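You operate a simulated robot arm through the tools that you are given. There is no shell and no other tool. Be economical: measure what you need, move in short steps, check, and stop when the job is done.

Carry out the task below with a simulated robot arm. There is one attempt and no reset: what you move stays moved.

TASK
Put things in order on the top of the winding bench. At the end: the black plug stands where the white new valve stood; the blue yarn cone (marked "55 tex") from the top of the winding bench stands where the grey yarn cone (marked "36 tex") stood; the white new valve stands where the blue yarn cone stood; the grey yarn cone from the top of the winding bench stands on top of the yellow change wheel; whatever was shut is shut again. Leave all else as you found it, and nothing knocked over.
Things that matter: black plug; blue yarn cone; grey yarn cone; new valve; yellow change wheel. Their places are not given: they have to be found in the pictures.

Only the result counts: the job must be done as asked and must still hold three seconds after the hand-in. Knocking over, shifting, dropping, spilling or breaking anything else fails it.

THE ROBOT
A 7-joint arm with a two-finger parallel gripper, fixed in place. Base frame: the origin is at the foot of the arm, x ahead of it, y to its left, z up; the work surface is at about z = 850. Readings come in mm, degrees, newtons and seconds.
With the tool pointing down near the work surface it reaches from about 240 to 680 mm from the base axis. Its first joint turns from -66.0 to 66.0 degrees. Payload 2.4 kg.
The tool frame sits at the grasp point between the pads (the TCP): z along the fingers, y along the line on which they close. The tips reach 30 mm beyond it. The gripper opens to 94 mm. The fingers are 28 mm wide and 10 mm thick; the gripper's body (50 by 96 mm) begins 55 mm behind the TCP.
Orientation is told as [roll, pitch, yaw] about the base's x, y, z axes, in that order, counted from this pose: with the fingers straight down and closing along the base's y, the tool's x points along the base's -x, its y along +y and its z along -z.

THE INTERFACE
- The arm moves only by the tool step_arm. Its argument "commands" is a list of rows, each an object of numbers (a shift or turn left out is 0, a gripper value left out holds the last): "fingers": the finger opening in mm, from 0 to 94; "dx", "dy", "dz": the shift along the tool's x, y, z in mm; "rx", "ry", "rz": the turn, a rotation vector about the tool's x, y, z in degrees. In form: [{"fingers": .., "dx": .., "dy": .., "dz": .., "rx": .., "ry": .., "rz": ..}, ...]. A call has 1 to 12 rows; each row is the pose to reach, as a shift and turn from the pose commanded when the call began, along the tool's axes at that moment. A row lasts 0.2 s, in which the tool goes at most 50 mm and 8.6 degrees; a call with a longer step from one row to the next is refused whole, and so is a gripper value outside its range. A pose out of reach is approached as far as the arm can. The call stops where the force on the tool passes 40 N (or 10 N more than at its start, if that is more) or the arm is blocked; 0.2 s more then pass. Each finger travels about 153 mm/s and halts on what it meets, pressing with about 34 N; the grip force reading is that of the motor and also rises with nothing between the fingers. The clock runs only during rows and for 0.2 s after the last one: add rows that repeat a pose to give the fingers time. The reply holds the time, the measured pose of the TCP, the force on the tool along the base axes, the opening and the grip force, in the units named above and with some noise, with the torque about the TCP (base axes, N m) and any sound that the robot's microphone picked up.
- Cameras (640 x 400 px; columns grow to the right, rows downward): "scene" is fixed at [35.2, 464.3, 1453.9]; the picture's right is [-0.81, -0.59, 0.00], its down [-0.27, 0.38, -0.88] and it looks along [0.52, -0.72, -0.47] (base axes); focal length 345 px, centre (320, 200). "wrist" rides on the gripper at [76, 14, -102] in the tool frame; the picture's right is [-0.18, 0.98, 0.00], its down [-0.75, -0.14, -0.64] and it looks along [-0.63, -0.12, 0.77] (tool axes); focal length 243 px, centre (320, 200).
- camera(camera): a new picture of that camera. No time passes.
- pixel_to_xyz(camera, pixels): for up to 12 pixels [column, row] of the newest picture of that camera ("zoom" is the newest enlarged one), the place [x, y, z] in the base frame of the surface seen there, good to about 2 mm. No time passes.
- close_up(camera, box): a new picture of the part [left, top, right, bottom] of that camera's present view, enlarged. No time passes.
- sign_off(): hands the job in; it is judged then, once.

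Go step by step. Measure first, check grasps and placings, and put right what went wrong. The budget is 80 turns and 34 pictures, counting those below and the enlarged ones. Unless the task says otherwise, let go and move clear before handing in, and close with one line.

The tools are called after ">>>" by a JSON object that holds its "op" and its "data". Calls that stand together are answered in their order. step_arm: Moves the arm, as the interface text tells. Its arguments: {"type":"object","properties":{"commands":{"type":"array"}},"required":["commands"]} The other tools are called the same way: camera (camera) takes a picture; pixel_to_xyz (camera, pixels) gives the place of the surface under pixels of a picture; close_up (camera, box) takes an enlarged picture of a part of a camera's view; sign_off () hands the job in.

At the start:

```text
time_s: 0.0
ee_pos: [372.6, -150.1, 1203.3]
ee_rot: [0.0, 0.0, 0.0]
wrist_force: [-0.2, -0.2, -0.3]
torque: [0.04, -0.02, -0.01]
finger_gap: 94.2
grasp_force: 0.0
```

scene: 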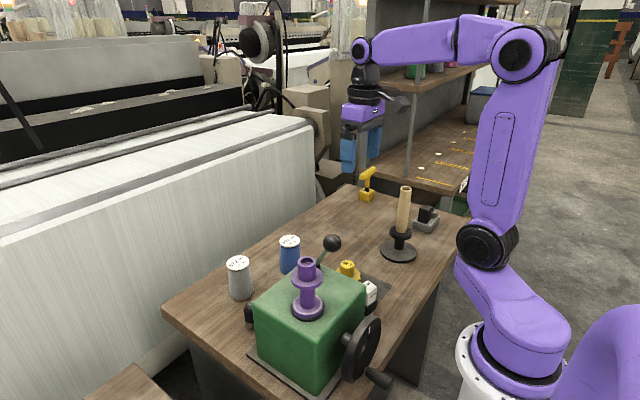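
wrist: 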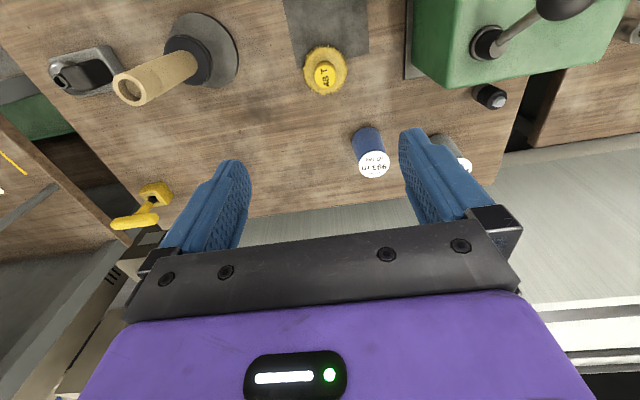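

The scene shows grey cone near (239,278), blue cone (290,253), a yellow wheel (347,270), a white thing (370,293) and a black object (249,315) partly hidden by the green box. I'll enlarge the view.

>>> {"op": "close_up", "data": {"camera": "scene", "box": [200, 210, 440, 360]}}

>>> {"op": "close_up", "data": {"camera": "wrist", "box": [240, 0, 640, 250]}}

```text
2.67 times, centred on (320, 285) of scene
```

zoom: 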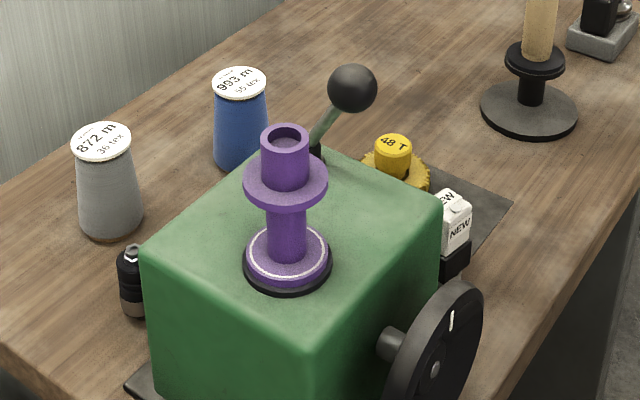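

```text
1.60 times, centred on (440, 125) of wrist
```

zoom: 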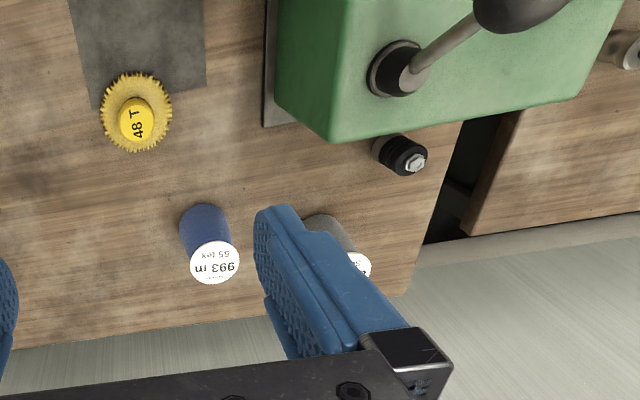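

The white "NEW" valve is at scene (370,293), the black plug at (249,315). I'll measure tops and bases in the scene and wrist views.

>>> {"op": "pixel_to_xyz", "data": {"camera": "scene", "pixels": [[238, 263], [240, 298], [290, 241], [286, 273], [347, 264], [370, 285], [371, 296], [370, 309], [249, 306], [334, 242], [310, 272], [247, 320]]}}

>>> {"op": "pixel_to_xyz", "data": {"camera": "wrist", "pixels": [[373, 170], [368, 140], [325, 75], [325, 55], [310, 20], [490, 95], [500, 101], [466, 166], [460, 80], [408, 60], [408, 78], [548, 5]]}}

```text
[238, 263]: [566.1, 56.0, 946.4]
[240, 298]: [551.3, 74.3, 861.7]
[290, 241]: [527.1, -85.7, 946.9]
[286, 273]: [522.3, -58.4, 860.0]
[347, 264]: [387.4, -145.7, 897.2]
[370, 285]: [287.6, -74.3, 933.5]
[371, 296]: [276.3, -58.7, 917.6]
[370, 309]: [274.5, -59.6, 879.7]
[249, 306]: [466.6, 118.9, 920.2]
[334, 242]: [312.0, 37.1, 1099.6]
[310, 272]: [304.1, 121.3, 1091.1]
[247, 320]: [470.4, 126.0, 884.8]
```

```text
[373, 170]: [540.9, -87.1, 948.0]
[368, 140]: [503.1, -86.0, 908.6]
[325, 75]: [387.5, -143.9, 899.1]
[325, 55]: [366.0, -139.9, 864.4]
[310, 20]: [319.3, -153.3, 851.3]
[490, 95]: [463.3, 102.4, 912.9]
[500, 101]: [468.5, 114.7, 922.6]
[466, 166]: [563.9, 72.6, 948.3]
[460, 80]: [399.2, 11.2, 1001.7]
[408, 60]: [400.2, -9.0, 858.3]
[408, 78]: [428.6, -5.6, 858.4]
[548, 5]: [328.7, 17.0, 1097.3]
```

Positions are found: grey (560,70), blue (530,-87), wheel (388,-144), valve (280,-65), plug (467,118). I'll turn the hand 90° to see the valve from the right and inspect its surroundings.

>>> {"op": "step_arm", "data": {"commands": [{"fingers": 94, "dx": 8, "dy": -4, "dz": 6, "rz": -8.5}, {"dx": 16, "dy": -8, "dz": 12, "rz": -17}, {"dx": 24, "dy": -12, "dz": 18, "rz": -25.5}, {"dx": 32, "dy": -16, "dz": 24, "rz": -34}, {"dx": 40, "dy": -20, "dz": 30, "rz": -42.5}, {"dx": 48, "dy": -24, "dz": 36, "rz": -51}, {"dx": 56, "dy": -28, "dz": 42, "rz": -59.5}, {"dx": 64, "dy": -32, "dz": 48, "rz": -68}, {"dx": 70, "dy": -36, "dz": 54, "rz": -76}, {"dx": 72, "dy": -40, "dz": 60, "rz": -84}, {"dx": 72, "dy": -40, "dz": 60, "rz": -90}, {"dx": 72, "dy": -40, "dz": 60, "rz": -90}]}}

>>> {"op": "camera", "data": {"camera": "wrist"}}

```text
time_s: 2.6
ee_pos: [300.2, -190.1, 1142.8]
ee_rot: [0.0, 0.0, 90.0]
wrist_force: [0.3, -0.6, -0.3]
torque: [0.01, 0.01, -0.02]
finger_gap: 93.8
grasp_force: 0.1
```

```text
29 pictures are left
```

wrist: 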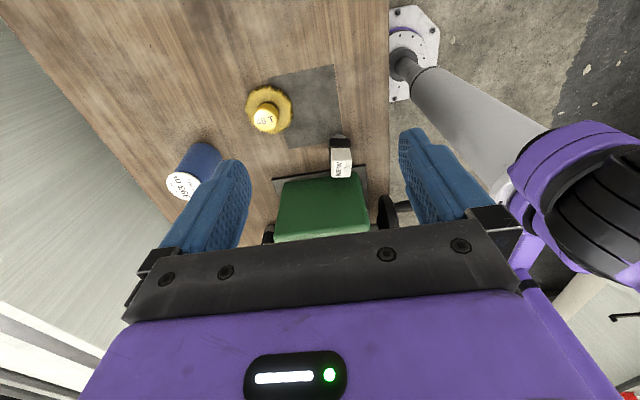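

>>> {"op": "close_up", "data": {"camera": "wrist", "box": [240, 60, 432, 180]}}

>>> {"op": "pixel_to_xyz", "data": {"camera": "wrist", "pixels": [[341, 172], [341, 155], [339, 140], [332, 160], [351, 160], [300, 165], [280, 190], [360, 190], [265, 125], [270, 95], [285, 110], [247, 112]]}}

```text
3.33 times, centred on (336, 120) of wrist
```

zoom: 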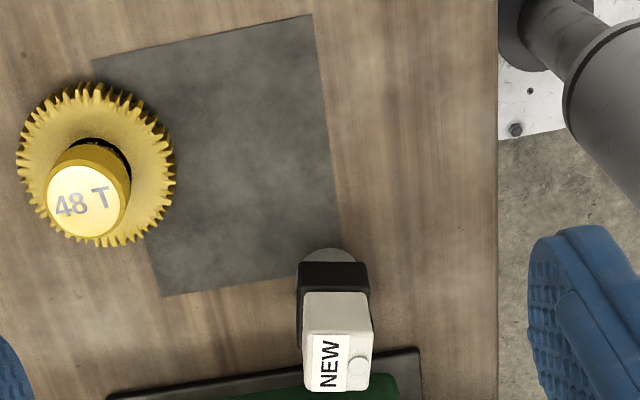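

```text
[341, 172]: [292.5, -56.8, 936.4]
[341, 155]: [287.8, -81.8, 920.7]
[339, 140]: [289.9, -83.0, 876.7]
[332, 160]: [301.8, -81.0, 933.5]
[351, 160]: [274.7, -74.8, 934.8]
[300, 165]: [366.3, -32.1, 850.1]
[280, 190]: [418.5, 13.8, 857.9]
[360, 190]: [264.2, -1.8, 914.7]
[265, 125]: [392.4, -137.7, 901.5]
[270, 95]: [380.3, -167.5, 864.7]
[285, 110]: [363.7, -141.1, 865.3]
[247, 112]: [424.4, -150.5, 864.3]
```

I'll measure the valve and wheel hub finer in the zoom picture.

>>> {"op": "pixel_to_xyz", "data": {"camera": "zoom", "pixels": [[329, 255], [308, 320], [368, 320], [310, 385], [366, 385], [303, 270], [365, 270], [50, 200], [123, 200], [86, 170], [86, 232], [355, 365]]}}

>>> {"op": "pixel_to_xyz", "data": {"camera": "wrist", "pixels": [[250, 92], [265, 87], [286, 95], [290, 108], [283, 124], [250, 120], [320, 176], [350, 185], [362, 176], [395, 225], [184, 184], [205, 150]]}}

```text
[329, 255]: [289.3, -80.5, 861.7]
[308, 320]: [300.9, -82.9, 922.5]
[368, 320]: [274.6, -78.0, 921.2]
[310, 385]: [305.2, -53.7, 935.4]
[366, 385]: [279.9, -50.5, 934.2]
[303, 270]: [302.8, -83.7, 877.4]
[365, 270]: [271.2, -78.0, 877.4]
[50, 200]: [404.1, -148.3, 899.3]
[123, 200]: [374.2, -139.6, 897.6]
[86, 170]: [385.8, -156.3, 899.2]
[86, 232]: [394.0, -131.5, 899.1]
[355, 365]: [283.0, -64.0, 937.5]
```

```text
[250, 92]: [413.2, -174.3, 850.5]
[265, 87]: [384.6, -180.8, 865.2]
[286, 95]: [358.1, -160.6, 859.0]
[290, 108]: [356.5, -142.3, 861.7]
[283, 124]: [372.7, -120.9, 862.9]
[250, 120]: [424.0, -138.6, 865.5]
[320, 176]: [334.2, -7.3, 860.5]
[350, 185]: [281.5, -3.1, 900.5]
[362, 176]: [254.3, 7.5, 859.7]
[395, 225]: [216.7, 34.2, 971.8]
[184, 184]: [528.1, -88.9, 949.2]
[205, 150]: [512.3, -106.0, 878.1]
```

Valve: block centred about (290,-66), top 937, turned about 10°; wheel hub centre (389,-144), top 899. Next I go back to yaw 0 for a look at grey, blue and plug.

>>> {"op": "step_arm", "data": {"commands": [{"dx": -10, "dy": -5, "dz": -30, "rz": 8}, {"dx": -35, "dy": -17, "dz": -47, "rz": 16.5}, {"dx": -60, "dy": -29, "dz": -47, "rz": 25}, {"dx": -85, "dy": -41, "dz": -47, "rz": 33.5}, {"dx": -110, "dy": -53, "dz": -47, "rz": 42}, {"dx": -135, "dy": -65, "dz": -47, "rz": 50}, {"dx": -160, "dy": -77, "dz": -47, "rz": 58}, {"dx": -185, "dy": -89, "dz": -47, "rz": 66}, {"dx": -210, "dy": -101, "dz": -47, "rz": 74}, {"dx": -235, "dy": -113, "dz": -47, "rz": 82}, {"dx": -250, "dy": -120, "dz": -47, "rz": 90}, {"dx": -250, "dy": -120, "dz": -47, "rz": 90}]}}

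>>> {"op": "camera", "data": {"camera": "wrist"}}

```text
time_s: 5.2
ee_pos: [419.4, 61.6, 1188.5]
ee_rot: [0.0, 0.0, -0.2]
wrist_force: [-0.2, -0.1, 0.4]
torque: [-0.01, 0.01, 0.02]
finger_gap: 93.8
grasp_force: 0.1
```

```text
27 pictures are left
```

wrist: 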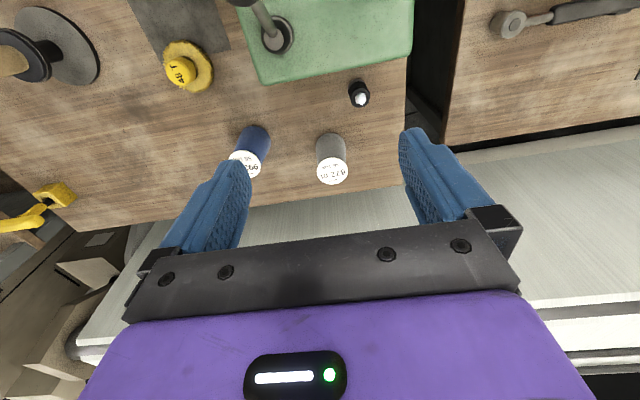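

>>> {"op": "close_up", "data": {"camera": "wrist", "box": [220, 70, 412, 190]}}

```text
3.33 times, centred on (316, 130) of wrist
```

zoom: 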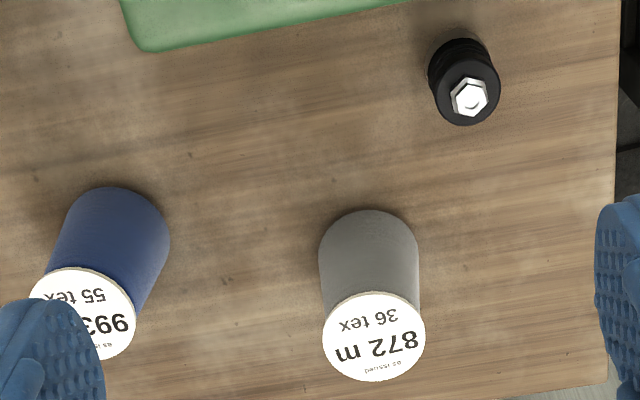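

>>> {"op": "pixel_to_xyz", "data": {"camera": "zoom", "pixels": [[374, 337], [325, 337], [423, 337], [374, 295], [374, 378], [370, 212], [469, 97], [469, 124], [460, 40], [85, 310], [83, 269], [110, 188]]}}

>>> {"op": "pixel_to_xyz", "data": {"camera": "zoom", "pixels": [[319, 245], [418, 245], [319, 270], [420, 270], [433, 80], [498, 80], [469, 80], [168, 240], [62, 230], [134, 315], [34, 290], [370, 222]]}}

```text
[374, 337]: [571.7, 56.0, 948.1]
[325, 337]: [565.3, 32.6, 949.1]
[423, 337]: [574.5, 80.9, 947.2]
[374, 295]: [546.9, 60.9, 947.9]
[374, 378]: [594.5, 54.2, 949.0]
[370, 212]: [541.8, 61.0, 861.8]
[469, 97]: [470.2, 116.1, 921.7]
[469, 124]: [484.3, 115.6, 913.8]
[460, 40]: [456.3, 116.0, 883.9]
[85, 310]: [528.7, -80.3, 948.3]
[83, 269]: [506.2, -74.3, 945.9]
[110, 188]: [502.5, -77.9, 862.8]
```

```text
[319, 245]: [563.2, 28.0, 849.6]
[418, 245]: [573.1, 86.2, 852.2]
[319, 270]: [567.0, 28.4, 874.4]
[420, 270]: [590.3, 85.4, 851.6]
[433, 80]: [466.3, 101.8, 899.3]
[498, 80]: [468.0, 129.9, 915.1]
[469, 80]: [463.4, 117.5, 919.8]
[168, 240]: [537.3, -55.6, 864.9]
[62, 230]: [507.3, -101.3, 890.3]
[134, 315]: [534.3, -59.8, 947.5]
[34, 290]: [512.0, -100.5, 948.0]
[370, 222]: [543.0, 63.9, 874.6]
```

Grey cone is centred at (570.5,57), top radius 24 and base radius 29; blue about (530,-83); plug (469.5,116). I'll move above the grey cone.

>>> {"op": "step_arm", "data": {"commands": [{"fingers": 94, "dx": -30, "dy": -1, "dz": 20}, {"dx": -70, "dy": -2, "dz": 45}, {"dx": -110, "dy": -3, "dz": 70}, {"dx": -150, "dy": -3, "dz": 100}, {"dx": -150, "dy": -3, "dz": 140}, {"dx": -150, "dy": -3, "dz": 180}, {"dx": -150, "dy": -3, "dz": 180}, {"dx": -150, "dy": -3, "dz": 180}]}}

>>> {"op": "camera", "data": {"camera": "wrist"}}

```text
time_s: 7.0
ee_pos: [567.7, 57.0, 1009.3]
ee_rot: [0.0, 0.0, 0.0]
wrist_force: [-0.2, 0.2, -0.3]
torque: [0.01, 0.0, 0.0]
finger_gap: 94.0
grasp_force: 0.0
```

```text
25 pictures are left
```

wrist: 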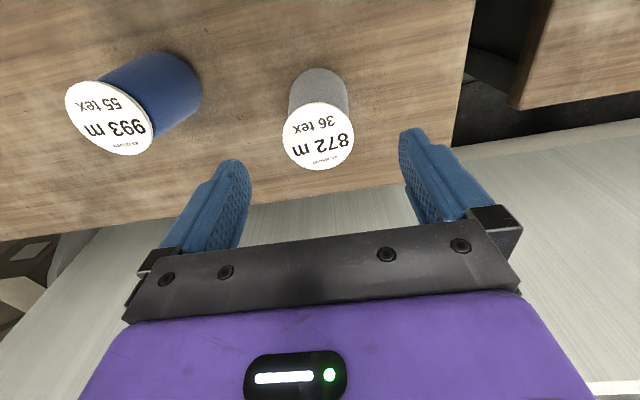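

The cone is seen between the fingers at (318,136); I measure its rim, the blue rim and the loom's near surface before going down.

>>> {"op": "pixel_to_xyz", "data": {"camera": "wrist", "pixels": [[318, 103], [318, 168], [286, 136], [352, 136], [318, 75], [108, 84], [105, 118], [68, 103], [148, 130], [320, 210], [280, 220], [390, 200]]}}

```text
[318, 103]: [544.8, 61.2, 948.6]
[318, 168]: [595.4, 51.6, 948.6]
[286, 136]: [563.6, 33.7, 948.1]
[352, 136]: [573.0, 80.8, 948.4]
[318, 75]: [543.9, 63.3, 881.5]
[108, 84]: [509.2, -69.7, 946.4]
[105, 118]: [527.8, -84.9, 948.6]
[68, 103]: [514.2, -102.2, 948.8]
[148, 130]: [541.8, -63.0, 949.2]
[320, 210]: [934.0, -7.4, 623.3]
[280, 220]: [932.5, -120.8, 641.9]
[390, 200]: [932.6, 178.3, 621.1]
```

The grey centre (569.5,57) agrees, and the loom is far off. Going down and gripping.

>>> {"op": "step_arm", "data": {"commands": [{"fingers": 94, "dx": 0, "dz": 35}, {"dz": 70}, {"dz": 100}, {"dz": 113}, {"dz": 113}, {"fingers": 40, "dz": 113}, {"fingers": 40, "dz": 113}, {"fingers": 40, "dz": 113}]}}

```text
time_s: 8.8
ee_pos: [568.0, 56.5, 897.9]
ee_rot: [0.1, 0.0, 0.0]
wrist_force: [0.5, -1.2, 0.3]
torque: [0.02, -0.04, -0.01]
finger_gap: 57.3
grasp_force: 33.9
```

Gripped at gap 57 with 34 N. Lift 120 mm and check.

>>> {"op": "step_arm", "data": {"commands": [{"fingers": 40, "dz": -10}, {"dz": -40}, {"dz": -80}, {"dz": -120}, {"dz": -120}]}}

>>> {"op": "camera", "data": {"camera": "wrist"}}

```text
time_s: 10.0
ee_pos: [570.2, 55.5, 1016.8]
ee_rot: [0.0, 0.0, 0.0]
wrist_force: [-0.2, -0.2, -1.0]
torque: [0.02, 0.04, 0.0]
finger_gap: 50.8
grasp_force: 34.1
```

```text
24 pictures are left
```

wrist: 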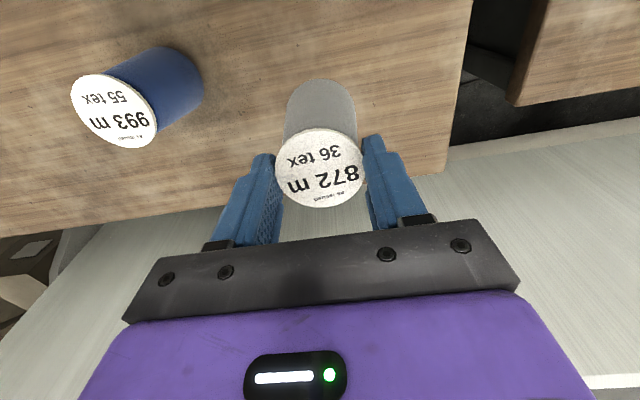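

The gap fell from 57 to 51, so the cone may have slid downward in the grip; I measure its top and bottom.

>>> {"op": "pixel_to_xyz", "data": {"camera": "wrist", "pixels": [[320, 135], [320, 200], [320, 165], [320, 85], [288, 110], [354, 110], [280, 165], [362, 165]]}}

>>> {"op": "close_up", "data": {"camera": "scene", "box": [160, 150, 400, 300]}}

```text
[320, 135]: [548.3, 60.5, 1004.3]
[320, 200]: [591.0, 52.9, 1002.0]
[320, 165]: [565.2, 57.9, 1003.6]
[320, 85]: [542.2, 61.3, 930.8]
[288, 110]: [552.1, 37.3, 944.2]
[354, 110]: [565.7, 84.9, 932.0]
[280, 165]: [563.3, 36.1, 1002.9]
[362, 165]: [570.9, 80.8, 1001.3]
```

```text
2.67 times, centred on (280, 225) of scene
```

zoom: 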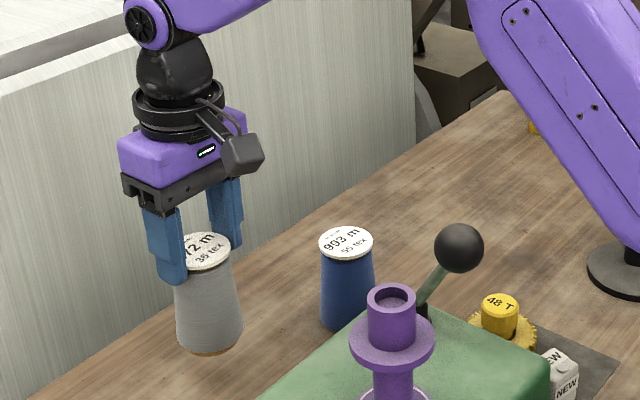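

The cone did slide about 60 mm down (top now 1003) and is held just under its cap. I'll wait a moment and see whether it is still creeping.

>>> {"op": "step_arm", "data": {"commands": [{"fingers": 40}, {"fingers": 40}, {"fingers": 40}]}}

>>> {"op": "camera", "data": {"camera": "wrist"}}

>>> {"op": "pixel_to_xyz", "data": {"camera": "wrist", "pixels": [[320, 135], [320, 195], [320, 165], [320, 110], [300, 165], [345, 165]]}}

```text
time_s: 10.8
ee_pos: [570.5, 55.2, 1016.0]
ee_rot: [0.0, 0.0, 0.0]
wrist_force: [0.3, -0.3, -1.7]
torque: [0.02, 0.01, -0.02]
finger_gap: 50.9
grasp_force: 33.7
```

```text
22 pictures are left
```

wrist: 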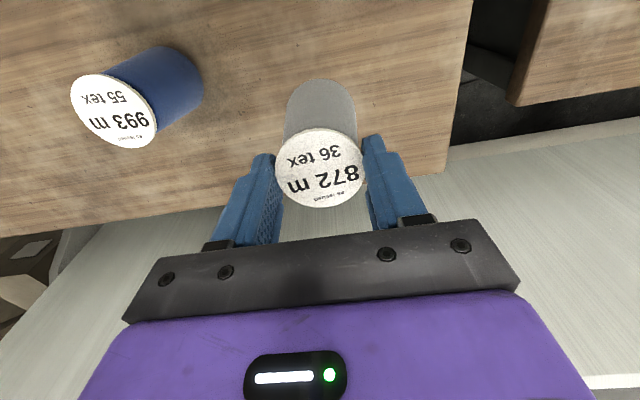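

```text
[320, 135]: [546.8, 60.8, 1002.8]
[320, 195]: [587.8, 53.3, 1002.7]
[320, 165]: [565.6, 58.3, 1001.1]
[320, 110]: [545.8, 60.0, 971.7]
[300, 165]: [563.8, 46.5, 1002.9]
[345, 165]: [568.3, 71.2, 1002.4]
```

It holds still (same pixels). I lift gently and carry it over the wheel hub.

>>> {"op": "step_arm", "data": {"commands": [{"fingers": 40, "dz": -10}, {"dz": -25}, {"dz": -42}, {"dz": -60}, {"dx": 7, "dy": -8, "dz": -68}, {"dx": 23, "dy": -25, "dz": -70}, {"dx": 43, "dy": -47, "dz": -70}, {"dx": 65, "dy": -71, "dz": -70}, {"dx": 87, "dy": -95, "dz": -70}, {"dx": 105, "dy": -116, "dz": -70}, {"dx": 117, "dy": -130, "dz": -70}, {"dx": 122, "dy": -135, "dz": -70}]}}

>>> {"op": "step_arm", "data": {"commands": [{"fingers": 40, "dx": 6, "dy": -6}, {"dx": 17, "dy": -19}, {"dx": 32, "dy": -35}, {"dx": 45, "dy": -51}, {"dx": 54, "dy": -61}, {"dx": 59, "dy": -65}, {"dx": 59, "dy": -65}, {"dx": 59, "dy": -65}]}}

>>> {"op": "camera", "data": {"camera": "wrist"}}

>>> {"op": "close_up", "data": {"camera": "scene", "box": [240, 140, 480, 290]}}

```text
time_s: 13.4
ee_pos: [447.2, -78.6, 1086.8]
ee_rot: [0.1, 0.0, -0.1]
wrist_force: [0.3, -0.4, -1.4]
torque: [-0.02, -0.04, -0.01]
finger_gap: 50.8
grasp_force: 33.4
```

```text
time_s: 15.2
ee_pos: [388.0, -141.4, 1084.3]
ee_rot: [0.0, 0.0, -0.1]
wrist_force: [-0.5, 0.3, -2.4]
torque: [0.0, 0.01, -0.01]
finger_gap: 50.7
grasp_force: 34.0
```

```text
21 pictures are left
```

wrist: 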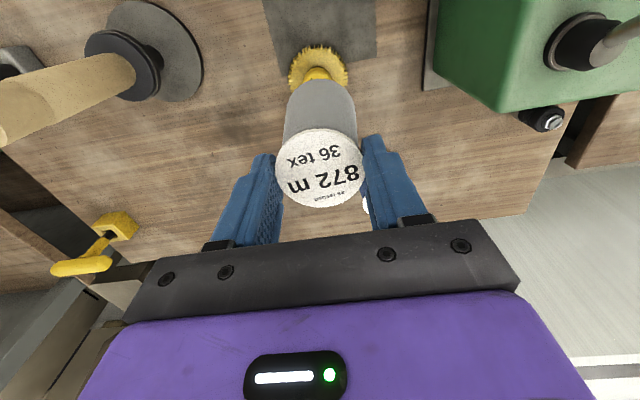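

```text
2.67 times, centred on (360, 215) of scene
```

zoom: 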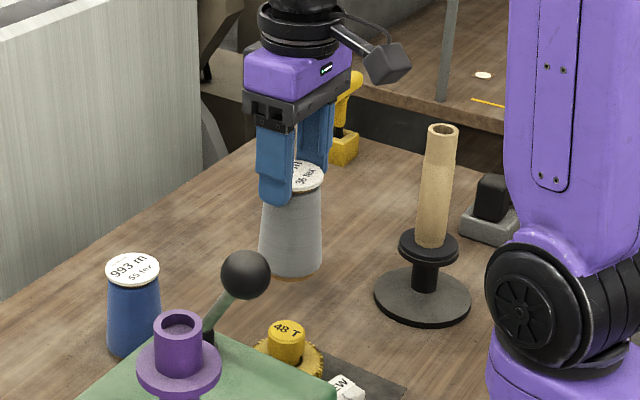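

The cone hangs upright; I measure its rim and base edges to centre it on the hub.

>>> {"op": "pixel_to_xyz", "data": {"camera": "wrist", "pixels": [[320, 132], [320, 200], [278, 165], [361, 165], [290, 110], [352, 110], [320, 82], [318, 76], [305, 78], [330, 78], [318, 48], [345, 65]]}}

>>> {"op": "pixel_to_xyz", "data": {"camera": "zoom", "pixels": [[290, 272], [290, 265], [262, 262], [318, 262], [290, 230], [287, 325], [270, 325], [304, 325], [287, 348]]}}

```text
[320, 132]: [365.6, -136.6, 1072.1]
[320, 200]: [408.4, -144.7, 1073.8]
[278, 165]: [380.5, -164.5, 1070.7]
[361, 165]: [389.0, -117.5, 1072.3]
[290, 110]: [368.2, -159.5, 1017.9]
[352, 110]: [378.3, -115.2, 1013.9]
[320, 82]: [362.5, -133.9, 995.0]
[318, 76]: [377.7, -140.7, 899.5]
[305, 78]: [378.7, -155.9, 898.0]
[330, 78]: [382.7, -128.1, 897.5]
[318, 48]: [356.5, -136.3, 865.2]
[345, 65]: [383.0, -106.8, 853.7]
```

```text
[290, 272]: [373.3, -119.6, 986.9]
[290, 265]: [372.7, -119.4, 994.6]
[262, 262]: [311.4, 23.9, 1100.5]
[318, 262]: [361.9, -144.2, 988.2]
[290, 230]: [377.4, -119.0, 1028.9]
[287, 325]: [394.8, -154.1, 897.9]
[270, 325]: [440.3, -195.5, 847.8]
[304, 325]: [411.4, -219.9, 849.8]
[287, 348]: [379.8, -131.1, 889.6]
```

Cone centre about (389.6,-142) versus hub (389.5,-144): shift 2 mm in y, and go down most of the 73 mm.

>>> {"op": "step_arm", "data": {"commands": [{"fingers": 40, "dy": -2, "dz": 8}, {"dy": -2, "dz": 22}, {"dy": -2, "dz": 38}, {"dy": -2, "dz": 52}, {"dy": -2, "dz": 60}, {"dy": -2, "dz": 64}, {"dy": -2, "dz": 66}, {"dy": -2, "dz": 66}]}}

>>> {"op": "close_up", "data": {"camera": "scene", "box": [290, 200, 418, 280]}}

>>> {"op": "pixel_to_xyz", "data": {"camera": "zoom", "pixels": [[280, 40], [280, 300], [300, 260], [300, 330], [320, 280]]}}

```text
time_s: 17.0
ee_pos: [389.3, -143.7, 1020.8]
ee_rot: [-0.1, 0.0, 0.0]
wrist_force: [0.4, -1.1, -1.5]
torque: [0.01, 0.01, 0.01]
finger_gap: 50.6
grasp_force: 33.1
```

```text
5.00 times, centred on (354, 240) of scene
```

zoom: 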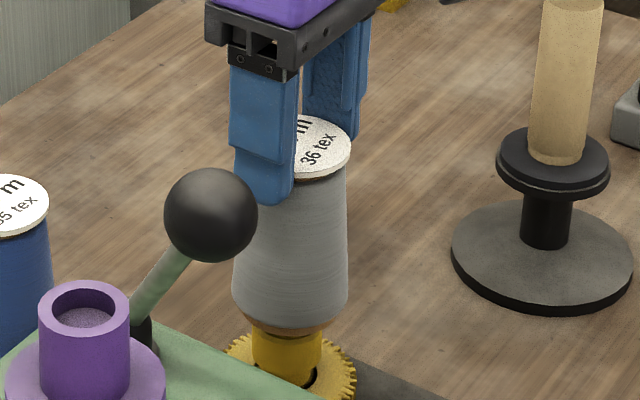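

```text
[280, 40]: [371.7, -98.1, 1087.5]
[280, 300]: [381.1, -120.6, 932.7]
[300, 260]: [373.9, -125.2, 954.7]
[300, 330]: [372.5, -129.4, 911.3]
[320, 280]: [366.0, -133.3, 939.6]
```

The cone base hovers just above the hub, aligned. Lower by small steps, watching the force.

>>> {"op": "step_arm", "data": {"commands": [{"fingers": 40, "dz": 2}, {"dz": 4}, {"dz": 6}, {"dz": 7}, {"dz": 7}]}}

>>> {"op": "step_arm", "data": {"commands": [{"fingers": 40, "dz": 1}, {"dz": 1}]}}

>>> {"op": "step_arm", "data": {"commands": [{"fingers": 40, "dz": 1}, {"dz": 1}]}}

```text
time_s: 18.2
ee_pos: [387.4, -144.8, 1012.5]
ee_rot: [0.1, 0.0, 0.0]
wrist_force: [-0.3, 0.5, -2.1]
torque: [-0.01, 0.0, -0.03]
finger_gap: 50.7
grasp_force: 34.0
```

```text
time_s: 18.8
ee_pos: [388.5, -144.1, 1013.1]
ee_rot: [0.0, -0.1, -0.1]
wrist_force: [-0.7, -0.4, -1.5]
torque: [-0.01, -0.01, 0.0]
finger_gap: 50.5
grasp_force: 33.9
```

```text
time_s: 19.4
ee_pos: [389.6, -144.9, 1011.5]
ee_rot: [0.0, 0.0, 0.0]
wrist_force: [0.0, -0.3, -1.6]
torque: [0.0, 0.0, 0.02]
finger_gap: 50.5
grasp_force: 33.7
```

No contact yet (force -1.6 N is the cone's weight). Continue in 1 mm steps.

>>> {"op": "step_arm", "data": {"commands": [{"fingers": 40, "dz": 1}, {"dz": 1}]}}

>>> {"op": "step_arm", "data": {"commands": [{"fingers": 40, "dz": 1}, {"dz": 1}]}}

>>> {"op": "close_up", "data": {"camera": "scene", "box": [314, 220, 394, 270]}}

```text
time_s: 20.0
ee_pos: [389.1, -144.8, 1010.4]
ee_rot: [0.0, 0.0, -0.2]
wrist_force: [0.0, -0.3, -0.9]
torque: [-0.02, -0.01, 0.0]
finger_gap: 50.2
grasp_force: 33.6
```

```text
time_s: 20.6
ee_pos: [389.7, -145.7, 1010.8]
ee_rot: [0.0, 0.0, 0.0]
wrist_force: [-3.1, 0.5, 13.1]
torque: [-0.14, 0.27, -0.05]
finger_gap: 50.5
grasp_force: 34.2
```

```text
8.00 times, centred on (354, 245) of scene
```

zoom: 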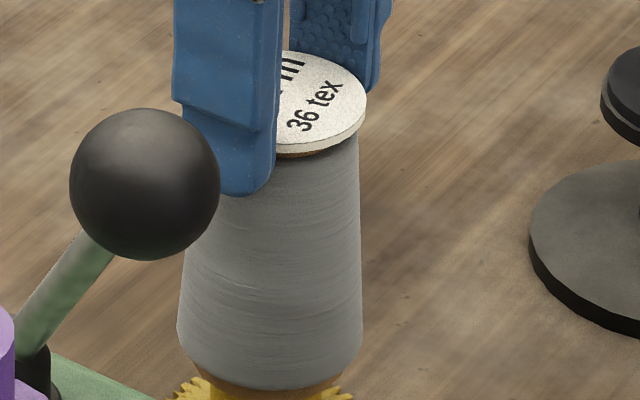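

Contact with 13 N, seated on the hub. I back off half a millimetre of preload and open.

>>> {"op": "step_arm", "data": {"commands": [{"fingers": 40, "dz": -0.5}, {"fingers": 52, "dz": -0.5}, {"fingers": 60, "dz": -0.5}, {"fingers": 80, "dz": -0.5}, {"fingers": 90, "dz": -0.5}]}}

>>> {"op": "close_up", "data": {"camera": "scene", "box": [290, 200, 418, 280]}}

```text
time_s: 21.8
ee_pos: [388.8, -145.3, 1009.6]
ee_rot: [0.0, 0.0, 0.0]
wrist_force: [0.6, -0.1, -0.4]
torque: [-0.02, -0.01, 0.01]
finger_gap: 90.0
grasp_force: 0.1
```

```text
5.00 times, centred on (354, 240) of scene
```

zoom: 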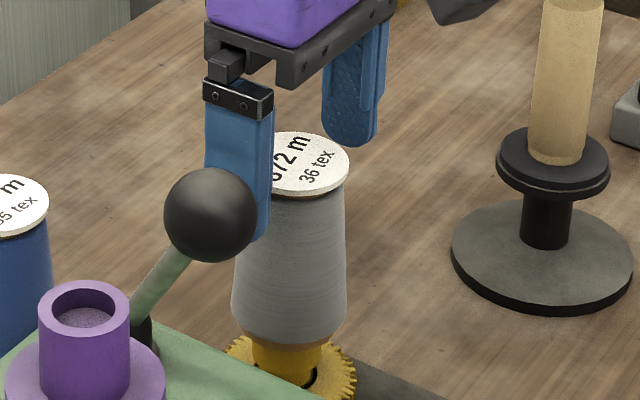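

The grey cone stands on the hub. I rise straight, then travel to above the blue cone.

>>> {"op": "step_arm", "data": {"commands": [{"fingers": 90, "dz": -15}, {"dz": -45}, {"dz": -85}, {"dz": -110}, {"dx": -30, "dy": 13, "dz": -110}, {"dx": -70, "dy": 31, "dz": -110}, {"dx": -110, "dy": 48, "dz": -110}, {"dx": -139, "dy": 61, "dz": -110}, {"dx": -139, "dy": 61, "dz": -80}, {"dx": -139, "dy": 61, "dz": -50}, {"dx": -139, "dy": 61, "dz": -50}]}}

>>> {"op": "camera", "data": {"camera": "wrist"}}

```text
time_s: 24.2
ee_pos: [527.3, -82.8, 1060.0]
ee_rot: [0.0, -0.1, -0.1]
wrist_force: [0.6, -0.3, -0.2]
torque: [-0.01, 0.0, 0.01]
finger_gap: 90.2
grasp_force: 0.1
```

```text
16 pictures are left
```

wrist: 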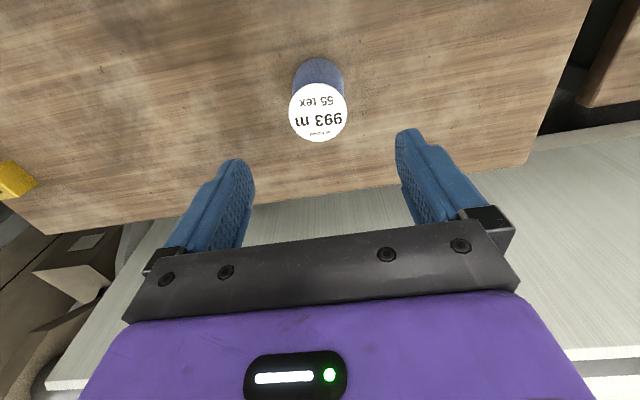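

>>> {"op": "pixel_to_xyz", "data": {"camera": "wrist", "pixels": [[319, 85], [319, 139], [291, 112], [346, 112], [319, 62], [318, 112], [300, 92], [338, 92], [300, 133], [338, 133]]}}

```text
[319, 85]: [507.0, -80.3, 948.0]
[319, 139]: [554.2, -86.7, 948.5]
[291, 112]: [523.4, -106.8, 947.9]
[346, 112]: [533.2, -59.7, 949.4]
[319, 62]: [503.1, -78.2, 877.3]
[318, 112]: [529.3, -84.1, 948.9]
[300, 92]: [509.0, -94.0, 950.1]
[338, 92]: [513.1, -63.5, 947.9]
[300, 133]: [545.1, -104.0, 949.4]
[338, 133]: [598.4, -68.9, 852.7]
```

Blue centre is (530,-83.5), cap at 948.5. I go down so the finger tips end 16 mm below the cap, grip, and lift gently.

>>> {"op": "step_arm", "data": {"commands": [{"fingers": 90, "dx": -2, "dz": 35}, {"dx": -2, "dz": 70}, {"dx": -2, "dz": 95}, {"dx": -2, "dz": 99}, {"dx": -2, "dz": 99}, {"fingers": 60, "dx": -2, "dz": 99}, {"fingers": 40, "dx": -2, "dz": 99}, {"fingers": 40, "dx": -2, "dz": 99}]}}

>>> {"op": "step_arm", "data": {"commands": [{"fingers": 40, "dz": -3}, {"dz": -10}, {"dz": -25}, {"dz": -45}, {"dz": -62}, {"dz": -72}, {"dz": -75}, {"dz": -75}]}}

>>> {"op": "camera", "data": {"camera": "wrist"}}

>>> {"op": "pixel_to_xyz", "data": {"camera": "wrist", "pixels": [[320, 140], [320, 195], [320, 165], [280, 165], [360, 165], [320, 100]]}}

```text
time_s: 26.0
ee_pos: [529.7, -84.8, 961.6]
ee_rot: [0.0, 0.0, 0.0]
wrist_force: [0.1, -0.9, 0.2]
torque: [-0.02, -0.04, 0.02]
finger_gap: 51.2
grasp_force: 34.0
```

```text
time_s: 27.8
ee_pos: [530.5, -84.3, 1036.4]
ee_rot: [0.0, 0.0, 0.1]
wrist_force: [-0.3, 0.5, -1.7]
torque: [0.01, 0.0, -0.03]
finger_gap: 51.3
grasp_force: 34.4
```

```text
15 pictures are left
```

wrist: 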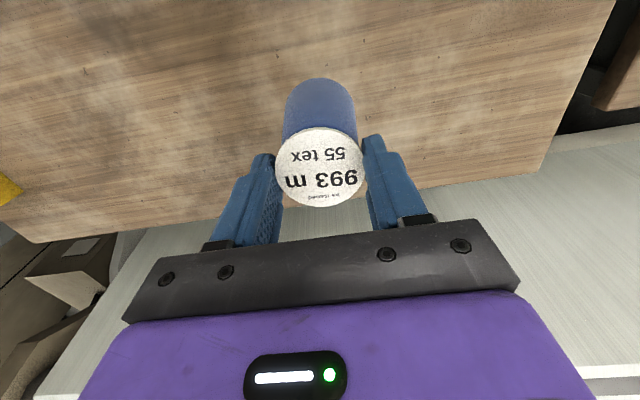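

```text
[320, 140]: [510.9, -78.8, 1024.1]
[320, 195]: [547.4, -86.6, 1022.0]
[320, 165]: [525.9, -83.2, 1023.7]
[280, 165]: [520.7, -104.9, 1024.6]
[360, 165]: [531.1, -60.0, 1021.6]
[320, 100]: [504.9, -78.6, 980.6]
```

No slip (top 1023, TCP 1036). Carry to the grey cone's former place (570,57) and go down nearly to the bench.

>>> {"op": "step_arm", "data": {"commands": [{"fingers": 40, "dx": -2, "dy": 8}, {"dx": -8, "dy": 28}, {"dx": -15, "dy": 54}, {"dx": -23, "dy": 82}, {"dx": -31, "dy": 108}, {"dx": -37, "dy": 130}, {"dx": -40, "dy": 141}, {"dx": -40, "dy": 141}, {"dx": -40, "dy": 141, "dz": 20}, {"dx": -40, "dy": 141, "dz": 45}, {"dx": -40, "dy": 141, "dz": 62}, {"dx": -40, "dy": 141, "dz": 70}]}}

>>> {"op": "step_arm", "data": {"commands": [{"fingers": 40, "dz": 2}, {"dz": 3}, {"dz": 3}]}}

>>> {"op": "step_arm", "data": {"commands": [{"fingers": 40, "dz": 1}, {"dz": 1}]}}

```text
time_s: 30.4
ee_pos: [567.0, 55.7, 964.2]
ee_rot: [0.0, 0.0, 0.0]
wrist_force: [0.3, 0.4, -1.2]
torque: [-0.01, 0.0, -0.02]
finger_gap: 51.2
grasp_force: 33.5
```

```text
time_s: 31.2
ee_pos: [569.1, 56.3, 962.8]
ee_rot: [0.0, 0.0, 0.0]
wrist_force: [-0.1, -0.5, -1.2]
torque: [-0.01, -0.02, 0.01]
finger_gap: 51.1
grasp_force: 34.2
```

```text
time_s: 31.8
ee_pos: [570.0, 57.0, 962.1]
ee_rot: [0.0, -0.1, -0.1]
wrist_force: [-2.7, -2.1, 8.7]
torque: [0.08, 0.31, 0.1]
finger_gap: 51.0
grasp_force: 34.2
```

Contact on the bench at (570,57). Release and rise, then look.

>>> {"op": "step_arm", "data": {"commands": [{"fingers": 40, "dz": -0.3}, {"fingers": 52, "dz": -0.3}, {"fingers": 60, "dz": -0.3}, {"fingers": 80, "dz": -0.3}, {"fingers": 90, "dz": -0.3}, {"fingers": 90, "dz": -20}, {"dz": -55}, {"dz": -95}, {"dz": -135}, {"dz": -150}, {"dz": -150}]}}

>>> {"op": "camera", "data": {"camera": "wrist"}}

```text
time_s: 34.2
ee_pos: [568.4, 57.9, 1111.9]
ee_rot: [0.1, 0.0, -0.1]
wrist_force: [0.1, 0.6, -0.1]
torque: [-0.01, 0.01, -0.02]
finger_gap: 90.4
grasp_force: 0.0
```

```text
14 pictures are left
```

wrist: 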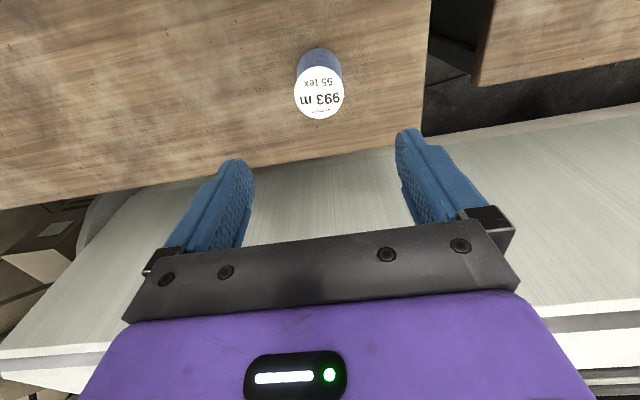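

The blue cone stands upright. I check its place by rim pixels and travel to a viewing pose beside the valve, hand turned 80°.

>>> {"op": "pixel_to_xyz", "data": {"camera": "wrist", "pixels": [[320, 68], [320, 116], [296, 92], [343, 92], [320, 92]]}}

>>> {"op": "step_arm", "data": {"commands": [{"fingers": 70, "dx": 5, "dy": -4, "dz": -20, "rz": -4}, {"dx": 30, "dy": -22, "dz": -38, "rz": -12}, {"dx": 60, "dy": -45, "dz": -38, "rz": -20}, {"dx": 90, "dy": -67, "dz": -38, "rz": -28}, {"dx": 120, "dy": -90, "dz": -38, "rz": -36}, {"dx": 150, "dy": -112, "dz": -38, "rz": -44}, {"dx": 180, "dy": -135, "dz": -38, "rz": -52}, {"dx": 210, "dy": -157, "dz": -38, "rz": -60}, {"dx": 240, "dy": -180, "dz": -38, "rz": -68}, {"dx": 265, "dy": -197, "dz": -38, "rz": -76}, {"dx": 279, "dy": -208, "dz": -38, "rz": -80}, {"dx": 279, "dy": -208, "dz": -38, "rz": -80}]}}

>>> {"op": "close_up", "data": {"camera": "wrist", "box": [224, 60, 416, 180]}}

```text
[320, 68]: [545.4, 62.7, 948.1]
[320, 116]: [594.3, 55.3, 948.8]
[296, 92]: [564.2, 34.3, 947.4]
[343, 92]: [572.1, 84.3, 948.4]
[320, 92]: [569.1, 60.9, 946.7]
```

```text
time_s: 36.8
ee_pos: [290.5, -150.8, 1150.2]
ee_rot: [-0.1, 0.0, 80.1]
wrist_force: [0.1, 0.1, 0.2]
torque: [-0.01, -0.03, 0.02]
finger_gap: 69.8
grasp_force: 0.1
```

```text
3.33 times, centred on (320, 120) of wrist
```

zoom: 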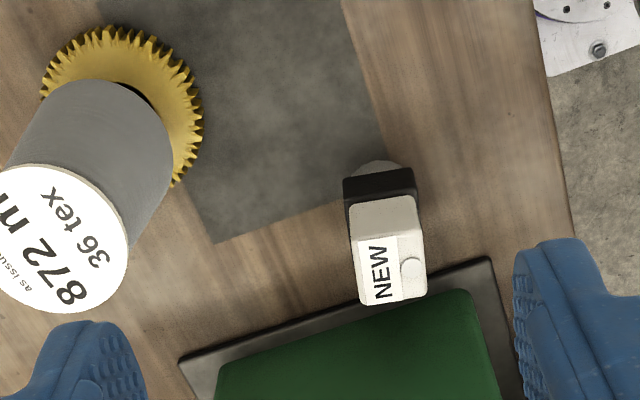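

Blue now at about (570,59), good. I measure the valve's corners in the zoom.

>>> {"op": "pixel_to_xyz", "data": {"camera": "zoom", "pixels": [[356, 238], [420, 234], [363, 304], [426, 295], [353, 215], [417, 205], [346, 190], [413, 180], [375, 163], [398, 180], [470, 300], [385, 270]]}}

```text
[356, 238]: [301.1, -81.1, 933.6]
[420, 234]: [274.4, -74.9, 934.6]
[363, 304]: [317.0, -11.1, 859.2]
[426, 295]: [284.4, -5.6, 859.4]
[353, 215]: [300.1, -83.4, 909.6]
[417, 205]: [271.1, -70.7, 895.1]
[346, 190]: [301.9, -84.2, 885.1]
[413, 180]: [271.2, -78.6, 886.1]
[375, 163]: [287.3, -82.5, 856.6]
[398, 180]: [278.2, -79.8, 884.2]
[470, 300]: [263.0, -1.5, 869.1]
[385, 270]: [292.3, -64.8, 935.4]
```

Valve centred at (290,-66), black lower block 31 mm wide from z≈865 to 895. I go above it, then down to TCP z 900 with the fingers 70 open.

>>> {"op": "step_arm", "data": {"commands": [{"fingers": 70, "dx": -25, "dy": 5, "dz": 10}, {"dx": -55, "dy": 10, "dz": 40}, {"dx": -82.4, "dy": 15.4, "dz": 80}, {"dx": -82.4, "dy": 15.4, "dz": 120}, {"dx": -82.4, "dy": 15.4, "dz": 150}, {"dx": -82.4, "dy": 15.4, "dz": 165}, {"dx": -82.4, "dy": 15.4, "dz": 165}]}}

>>> {"op": "close_up", "data": {"camera": "scene", "box": [290, 200, 450, 300]}}

```text
time_s: 38.4
ee_pos: [288.6, -66.8, 984.8]
ee_rot: [0.0, 0.0, 80.0]
wrist_force: [-0.5, -0.2, 0.4]
torque: [0.0, -0.01, 0.0]
finger_gap: 69.7
grasp_force: 0.0
```

```text
4.00 times, centred on (370, 250) of scene
```

zoom: 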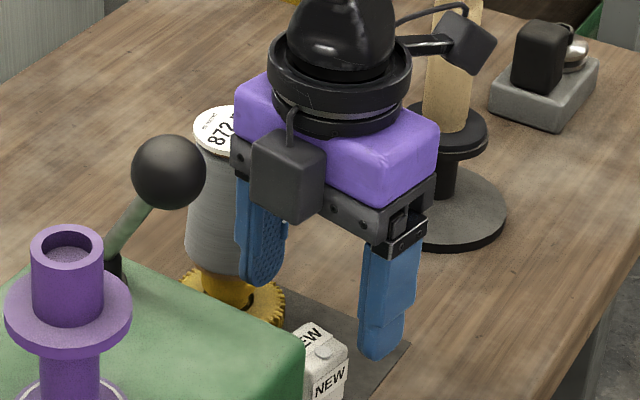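

A black module hangs on the hand's +y side at zoom (288,175); I measure it, since going down could bring it near the green box.

>>> {"op": "pixel_to_xyz", "data": {"camera": "zoom", "pixels": [[270, 170], [275, 200], [300, 215], [310, 180], [255, 190], [322, 200], [300, 335], [250, 310], [330, 365], [155, 285], [465, 40], [450, 65]]}}

```text
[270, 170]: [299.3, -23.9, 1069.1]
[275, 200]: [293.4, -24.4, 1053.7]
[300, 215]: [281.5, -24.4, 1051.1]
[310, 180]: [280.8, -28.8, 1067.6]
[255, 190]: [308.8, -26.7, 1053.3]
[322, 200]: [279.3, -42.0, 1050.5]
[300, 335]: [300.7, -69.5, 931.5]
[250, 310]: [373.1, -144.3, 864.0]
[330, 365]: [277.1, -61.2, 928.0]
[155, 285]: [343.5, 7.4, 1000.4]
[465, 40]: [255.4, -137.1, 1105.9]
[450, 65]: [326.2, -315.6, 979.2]
```

The module's outer face is at y≈-24 and the box face at y≈-3: about 20 mm clear. Going down and gripping.

>>> {"op": "step_arm", "data": {"commands": [{"fingers": 70, "dy": -0.5, "dz": 25}, {"dy": -0.5, "dz": 50}, {"dy": -0.5, "dz": 72}, {"dy": -0.5, "dz": 84}, {"dy": -0.5, "dz": 84}, {"fingers": 40, "dy": -0.5, "dz": 84}, {"fingers": 20, "dy": -0.5, "dz": 84}, {"fingers": 20, "dy": -0.5, "dz": 84}]}}

```text
time_s: 40.2
ee_pos: [291.6, -66.2, 901.3]
ee_rot: [0.0, -0.1, 79.9]
wrist_force: [-0.6, 0.6, -0.3]
torque: [0.0, 0.01, 0.03]
finger_gap: 36.3
grasp_force: 33.6
```

Gripped at gap 36, 34 N. Lift gently and check the hold.

>>> {"op": "step_arm", "data": {"commands": [{"fingers": 20, "dz": -3}, {"dz": -10}, {"dz": -25}, {"dz": -45}, {"dz": -60}, {"dz": -65}, {"dz": -65}]}}

>>> {"op": "camera", "data": {"camera": "wrist"}}

```text
time_s: 41.8
ee_pos: [289.4, -68.6, 965.6]
ee_rot: [0.0, 0.0, 80.0]
wrist_force: [0.2, -0.4, -1.2]
torque: [0.0, -0.01, -0.02]
finger_gap: 36.0
grasp_force: 33.8
```

```text
11 pictures are left
```

wrist: 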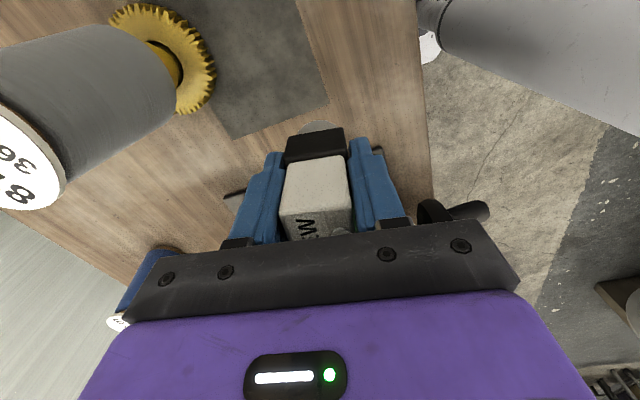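

The valve is held upright. I rise to 1115, easing away from the lever ball, and carry it to over the blue cone's old place (530,-84).

>>> {"op": "step_arm", "data": {"commands": [{"fingers": 20, "dx": 5.9, "dy": -1, "dz": -20}, {"dx": 13.8, "dy": -2.4, "dz": -60}, {"dx": 21.7, "dy": -3.8, "dz": -100}, {"dx": 26.6, "dy": -4.7, "dz": -138}, {"dx": 26.6, "dy": -4.7, "dz": -150}, {"dx": 23.1, "dy": -24.4, "dz": -150}, {"dx": 16.1, "dy": -58.7, "dz": -150}, {"dx": 7.1, "dy": -97.8, "dz": -150}, {"dx": -1.7, "dy": -136.8, "dz": -150}, {"dx": -10.7, "dy": -175.9, "dz": -150}, {"dx": -19.6, "dy": -214.9, "dz": -150}, {"dx": -24.9, "dy": -239.1, "dz": -150}]}}

>>> {"op": "step_arm", "data": {"commands": [{"fingers": 20, "dz": 10}, {"dz": 40}, {"dz": 80}, {"dz": 120}, {"dz": 155}, {"dz": 180}, {"dz": 195}, {"dz": 205}, {"dz": 205}]}}

```text
time_s: 44.4
ee_pos: [530.5, -84.0, 1113.8]
ee_rot: [-0.1, 0.0, 79.9]
wrist_force: [-0.2, 1.0, -1.9]
torque: [0.01, 0.0, 0.0]
finger_gap: 36.1
grasp_force: 34.0
```

```text
time_s: 46.4
ee_pos: [532.3, -84.0, 910.9]
ee_rot: [0.0, 0.0, 80.0]
wrist_force: [-0.5, 0.3, -2.2]
torque: [0.01, -0.01, 0.02]
finger_gap: 36.0
grasp_force: 34.1
```

Ten millimetres above the seat, still held well. Lower the last bit in small steps.

>>> {"op": "step_arm", "data": {"commands": [{"fingers": 20, "dx": 0.3, "dy": 1, "dz": 3}, {"dx": 0.3, "dy": 1, "dz": 6}, {"dx": 0.3, "dy": 1, "dz": 7}, {"dx": 0.3, "dy": 1, "dz": 7}]}}

>>> {"op": "step_arm", "data": {"commands": [{"fingers": 20, "dz": 1}, {"dz": 1}]}}

>>> {"op": "step_arm", "data": {"commands": [{"fingers": 20, "dz": 1}, {"dz": 1}]}}

```text
time_s: 47.4
ee_pos: [530.2, -85.1, 903.0]
ee_rot: [0.1, -0.1, 80.0]
wrist_force: [0.3, 0.2, -2.9]
torque: [0.02, 0.03, 0.03]
finger_gap: 36.3
grasp_force: 34.4
```

```text
time_s: 48.0
ee_pos: [529.5, -84.7, 903.9]
ee_rot: [-0.1, 0.0, 80.0]
wrist_force: [-0.1, -0.3, -1.3]
torque: [0.01, 0.0, -0.01]
finger_gap: 36.2
grasp_force: 34.2
```

```text
time_s: 48.6
ee_pos: [530.0, -84.2, 900.4]
ee_rot: [0.0, 0.0, 80.0]
wrist_force: [0.6, 0.0, -2.8]
torque: [0.02, 0.0, 0.02]
finger_gap: 36.0
grasp_force: 33.2
```

>>> {"op": "step_arm", "data": {"commands": [{"fingers": 20, "dz": 1}, {"dz": 1}]}}

```text
time_s: 49.2
ee_pos: [529.0, -84.4, 899.9]
ee_rot: [0.0, 0.1, 80.0]
wrist_force: [0.1, 0.0, 0.4]
torque: [0.02, 0.01, 0.01]
finger_gap: 36.1
grasp_force: 33.9
```

The weight has come off: the valve stands. Release, rise, and move to above the plug at the same hand angle.

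>>> {"op": "step_arm", "data": {"commands": [{"fingers": 38}, {"fingers": 50}, {"fingers": 60}, {"fingers": 60, "dz": -15}, {"dz": -50}, {"dz": -95}, {"dz": -140}, {"dz": -150}, {"dz": -150}]}}

>>> {"op": "step_arm", "data": {"commands": [{"fingers": 60, "dx": -20, "dy": 10}, {"dx": -55, "dy": 28}, {"dx": -95, "dy": 48}, {"dx": -135, "dy": 69}, {"dx": -170, "dy": 86}, {"dx": -186.4, "dy": 94.8}, {"dx": -186.4, "dy": 94.8}, {"dx": -186.4, "dy": 94.8}]}}

>>> {"op": "camera", "data": {"camera": "wrist"}}

```text
time_s: 51.2
ee_pos: [529.3, -83.4, 1050.8]
ee_rot: [0.0, 0.0, 80.0]
wrist_force: [0.4, 0.1, 0.0]
torque: [0.04, 0.0, 0.01]
finger_gap: 59.9
grasp_force: 0.0
```

```text
time_s: 53.0
ee_pos: [468.1, 116.9, 1050.2]
ee_rot: [0.0, 0.1, 80.0]
wrist_force: [-0.2, 0.6, -0.3]
torque: [0.01, 0.0, 0.0]
finger_gap: 60.0
grasp_force: 0.0
```

```text
10 pictures are left
```

wrist: 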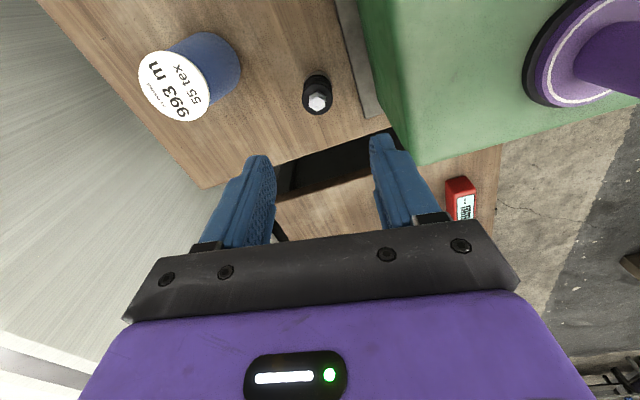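

>>> {"op": "pixel_to_xyz", "data": {"camera": "wrist", "pixels": [[317, 101], [303, 95], [331, 95], [317, 113], [316, 75], [303, 85], [329, 85], [360, 90], [355, 70], [385, 115], [410, 160], [340, 75]]}}

>>> {"op": "close_up", "data": {"camera": "wrist", "box": [272, 60, 384, 130]}}

```text
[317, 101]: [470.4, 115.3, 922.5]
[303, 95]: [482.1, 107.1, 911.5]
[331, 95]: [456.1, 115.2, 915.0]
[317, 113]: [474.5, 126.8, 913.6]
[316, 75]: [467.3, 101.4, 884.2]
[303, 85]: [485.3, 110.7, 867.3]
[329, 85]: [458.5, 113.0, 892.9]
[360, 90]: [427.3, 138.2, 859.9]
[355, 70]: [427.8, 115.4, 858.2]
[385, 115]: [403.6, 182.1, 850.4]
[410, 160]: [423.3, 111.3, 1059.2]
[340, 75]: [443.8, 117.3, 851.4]
```

```text
5.71 times, centred on (328, 95) of wrist
```

zoom: 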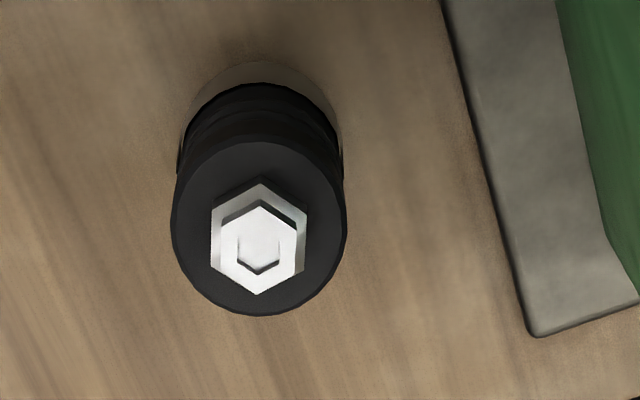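

The plug is at (469.7,115); the plate edge is near x 430. I measure the green wall's position there because the hand's body goes below the box top.

>>> {"op": "pixel_to_xyz", "data": {"camera": "wrist", "pixels": [[366, 30], [375, 60], [385, 70], [390, 90], [400, 110], [395, 60], [405, 80], [412, 110], [420, 60], [400, 40], [430, 140], [372, 90]]}}

```text
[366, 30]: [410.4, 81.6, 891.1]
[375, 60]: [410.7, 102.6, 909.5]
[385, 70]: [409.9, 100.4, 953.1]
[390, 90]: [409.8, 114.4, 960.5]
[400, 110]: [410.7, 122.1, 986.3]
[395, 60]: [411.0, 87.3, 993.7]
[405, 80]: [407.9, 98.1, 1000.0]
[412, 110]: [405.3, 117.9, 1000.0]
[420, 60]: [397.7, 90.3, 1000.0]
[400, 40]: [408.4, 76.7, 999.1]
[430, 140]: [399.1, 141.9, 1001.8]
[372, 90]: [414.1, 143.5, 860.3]
```

The wall is at x≈410.5; turning the hand to yaw 90 leaves about 11 mm for its body. I turn, then go down with 50 mm opening.

>>> {"op": "step_arm", "data": {"commands": [{"fingers": 50, "dx": 1.3, "dy": -1.25, "rz": -5}, {"dx": 1.3, "dy": -1.25, "rz": -10}, {"dx": 1.3, "dy": -1.25, "rz": -10, "dz": 30}, {"dx": 1.3, "dy": -1.25, "rz": -10, "dz": 60}, {"dx": 1.3, "dy": -1.25, "rz": -10, "dz": 70}, {"dx": 1.3, "dy": -1.25, "rz": -10, "dz": 70}]}}

>>> {"op": "step_arm", "data": {"commands": [{"fingers": 50, "dz": 20}, {"dz": 40}, {"dz": 60}, {"dz": 75}, {"dz": 80}, {"dz": 80}, {"fingers": 35, "dz": 80}, {"fingers": 15, "dz": 80}, {"fingers": 15, "dz": 80}, {"fingers": 15, "dz": 80}]}}

```text
time_s: 54.4
ee_pos: [468.3, 115.4, 980.7]
ee_rot: [0.0, -0.1, 90.0]
wrist_force: [0.1, 0.3, -0.4]
torque: [-0.01, -0.02, -0.01]
finger_gap: 49.9
grasp_force: 0.1
```

```text
time_s: 56.6
ee_pos: [469.4, 114.3, 901.2]
ee_rot: [0.1, -0.1, 90.0]
wrist_force: [2.0, 0.6, 1.7]
torque: [0.05, -0.07, 0.0]
finger_gap: 29.9
grasp_force: 34.2
```

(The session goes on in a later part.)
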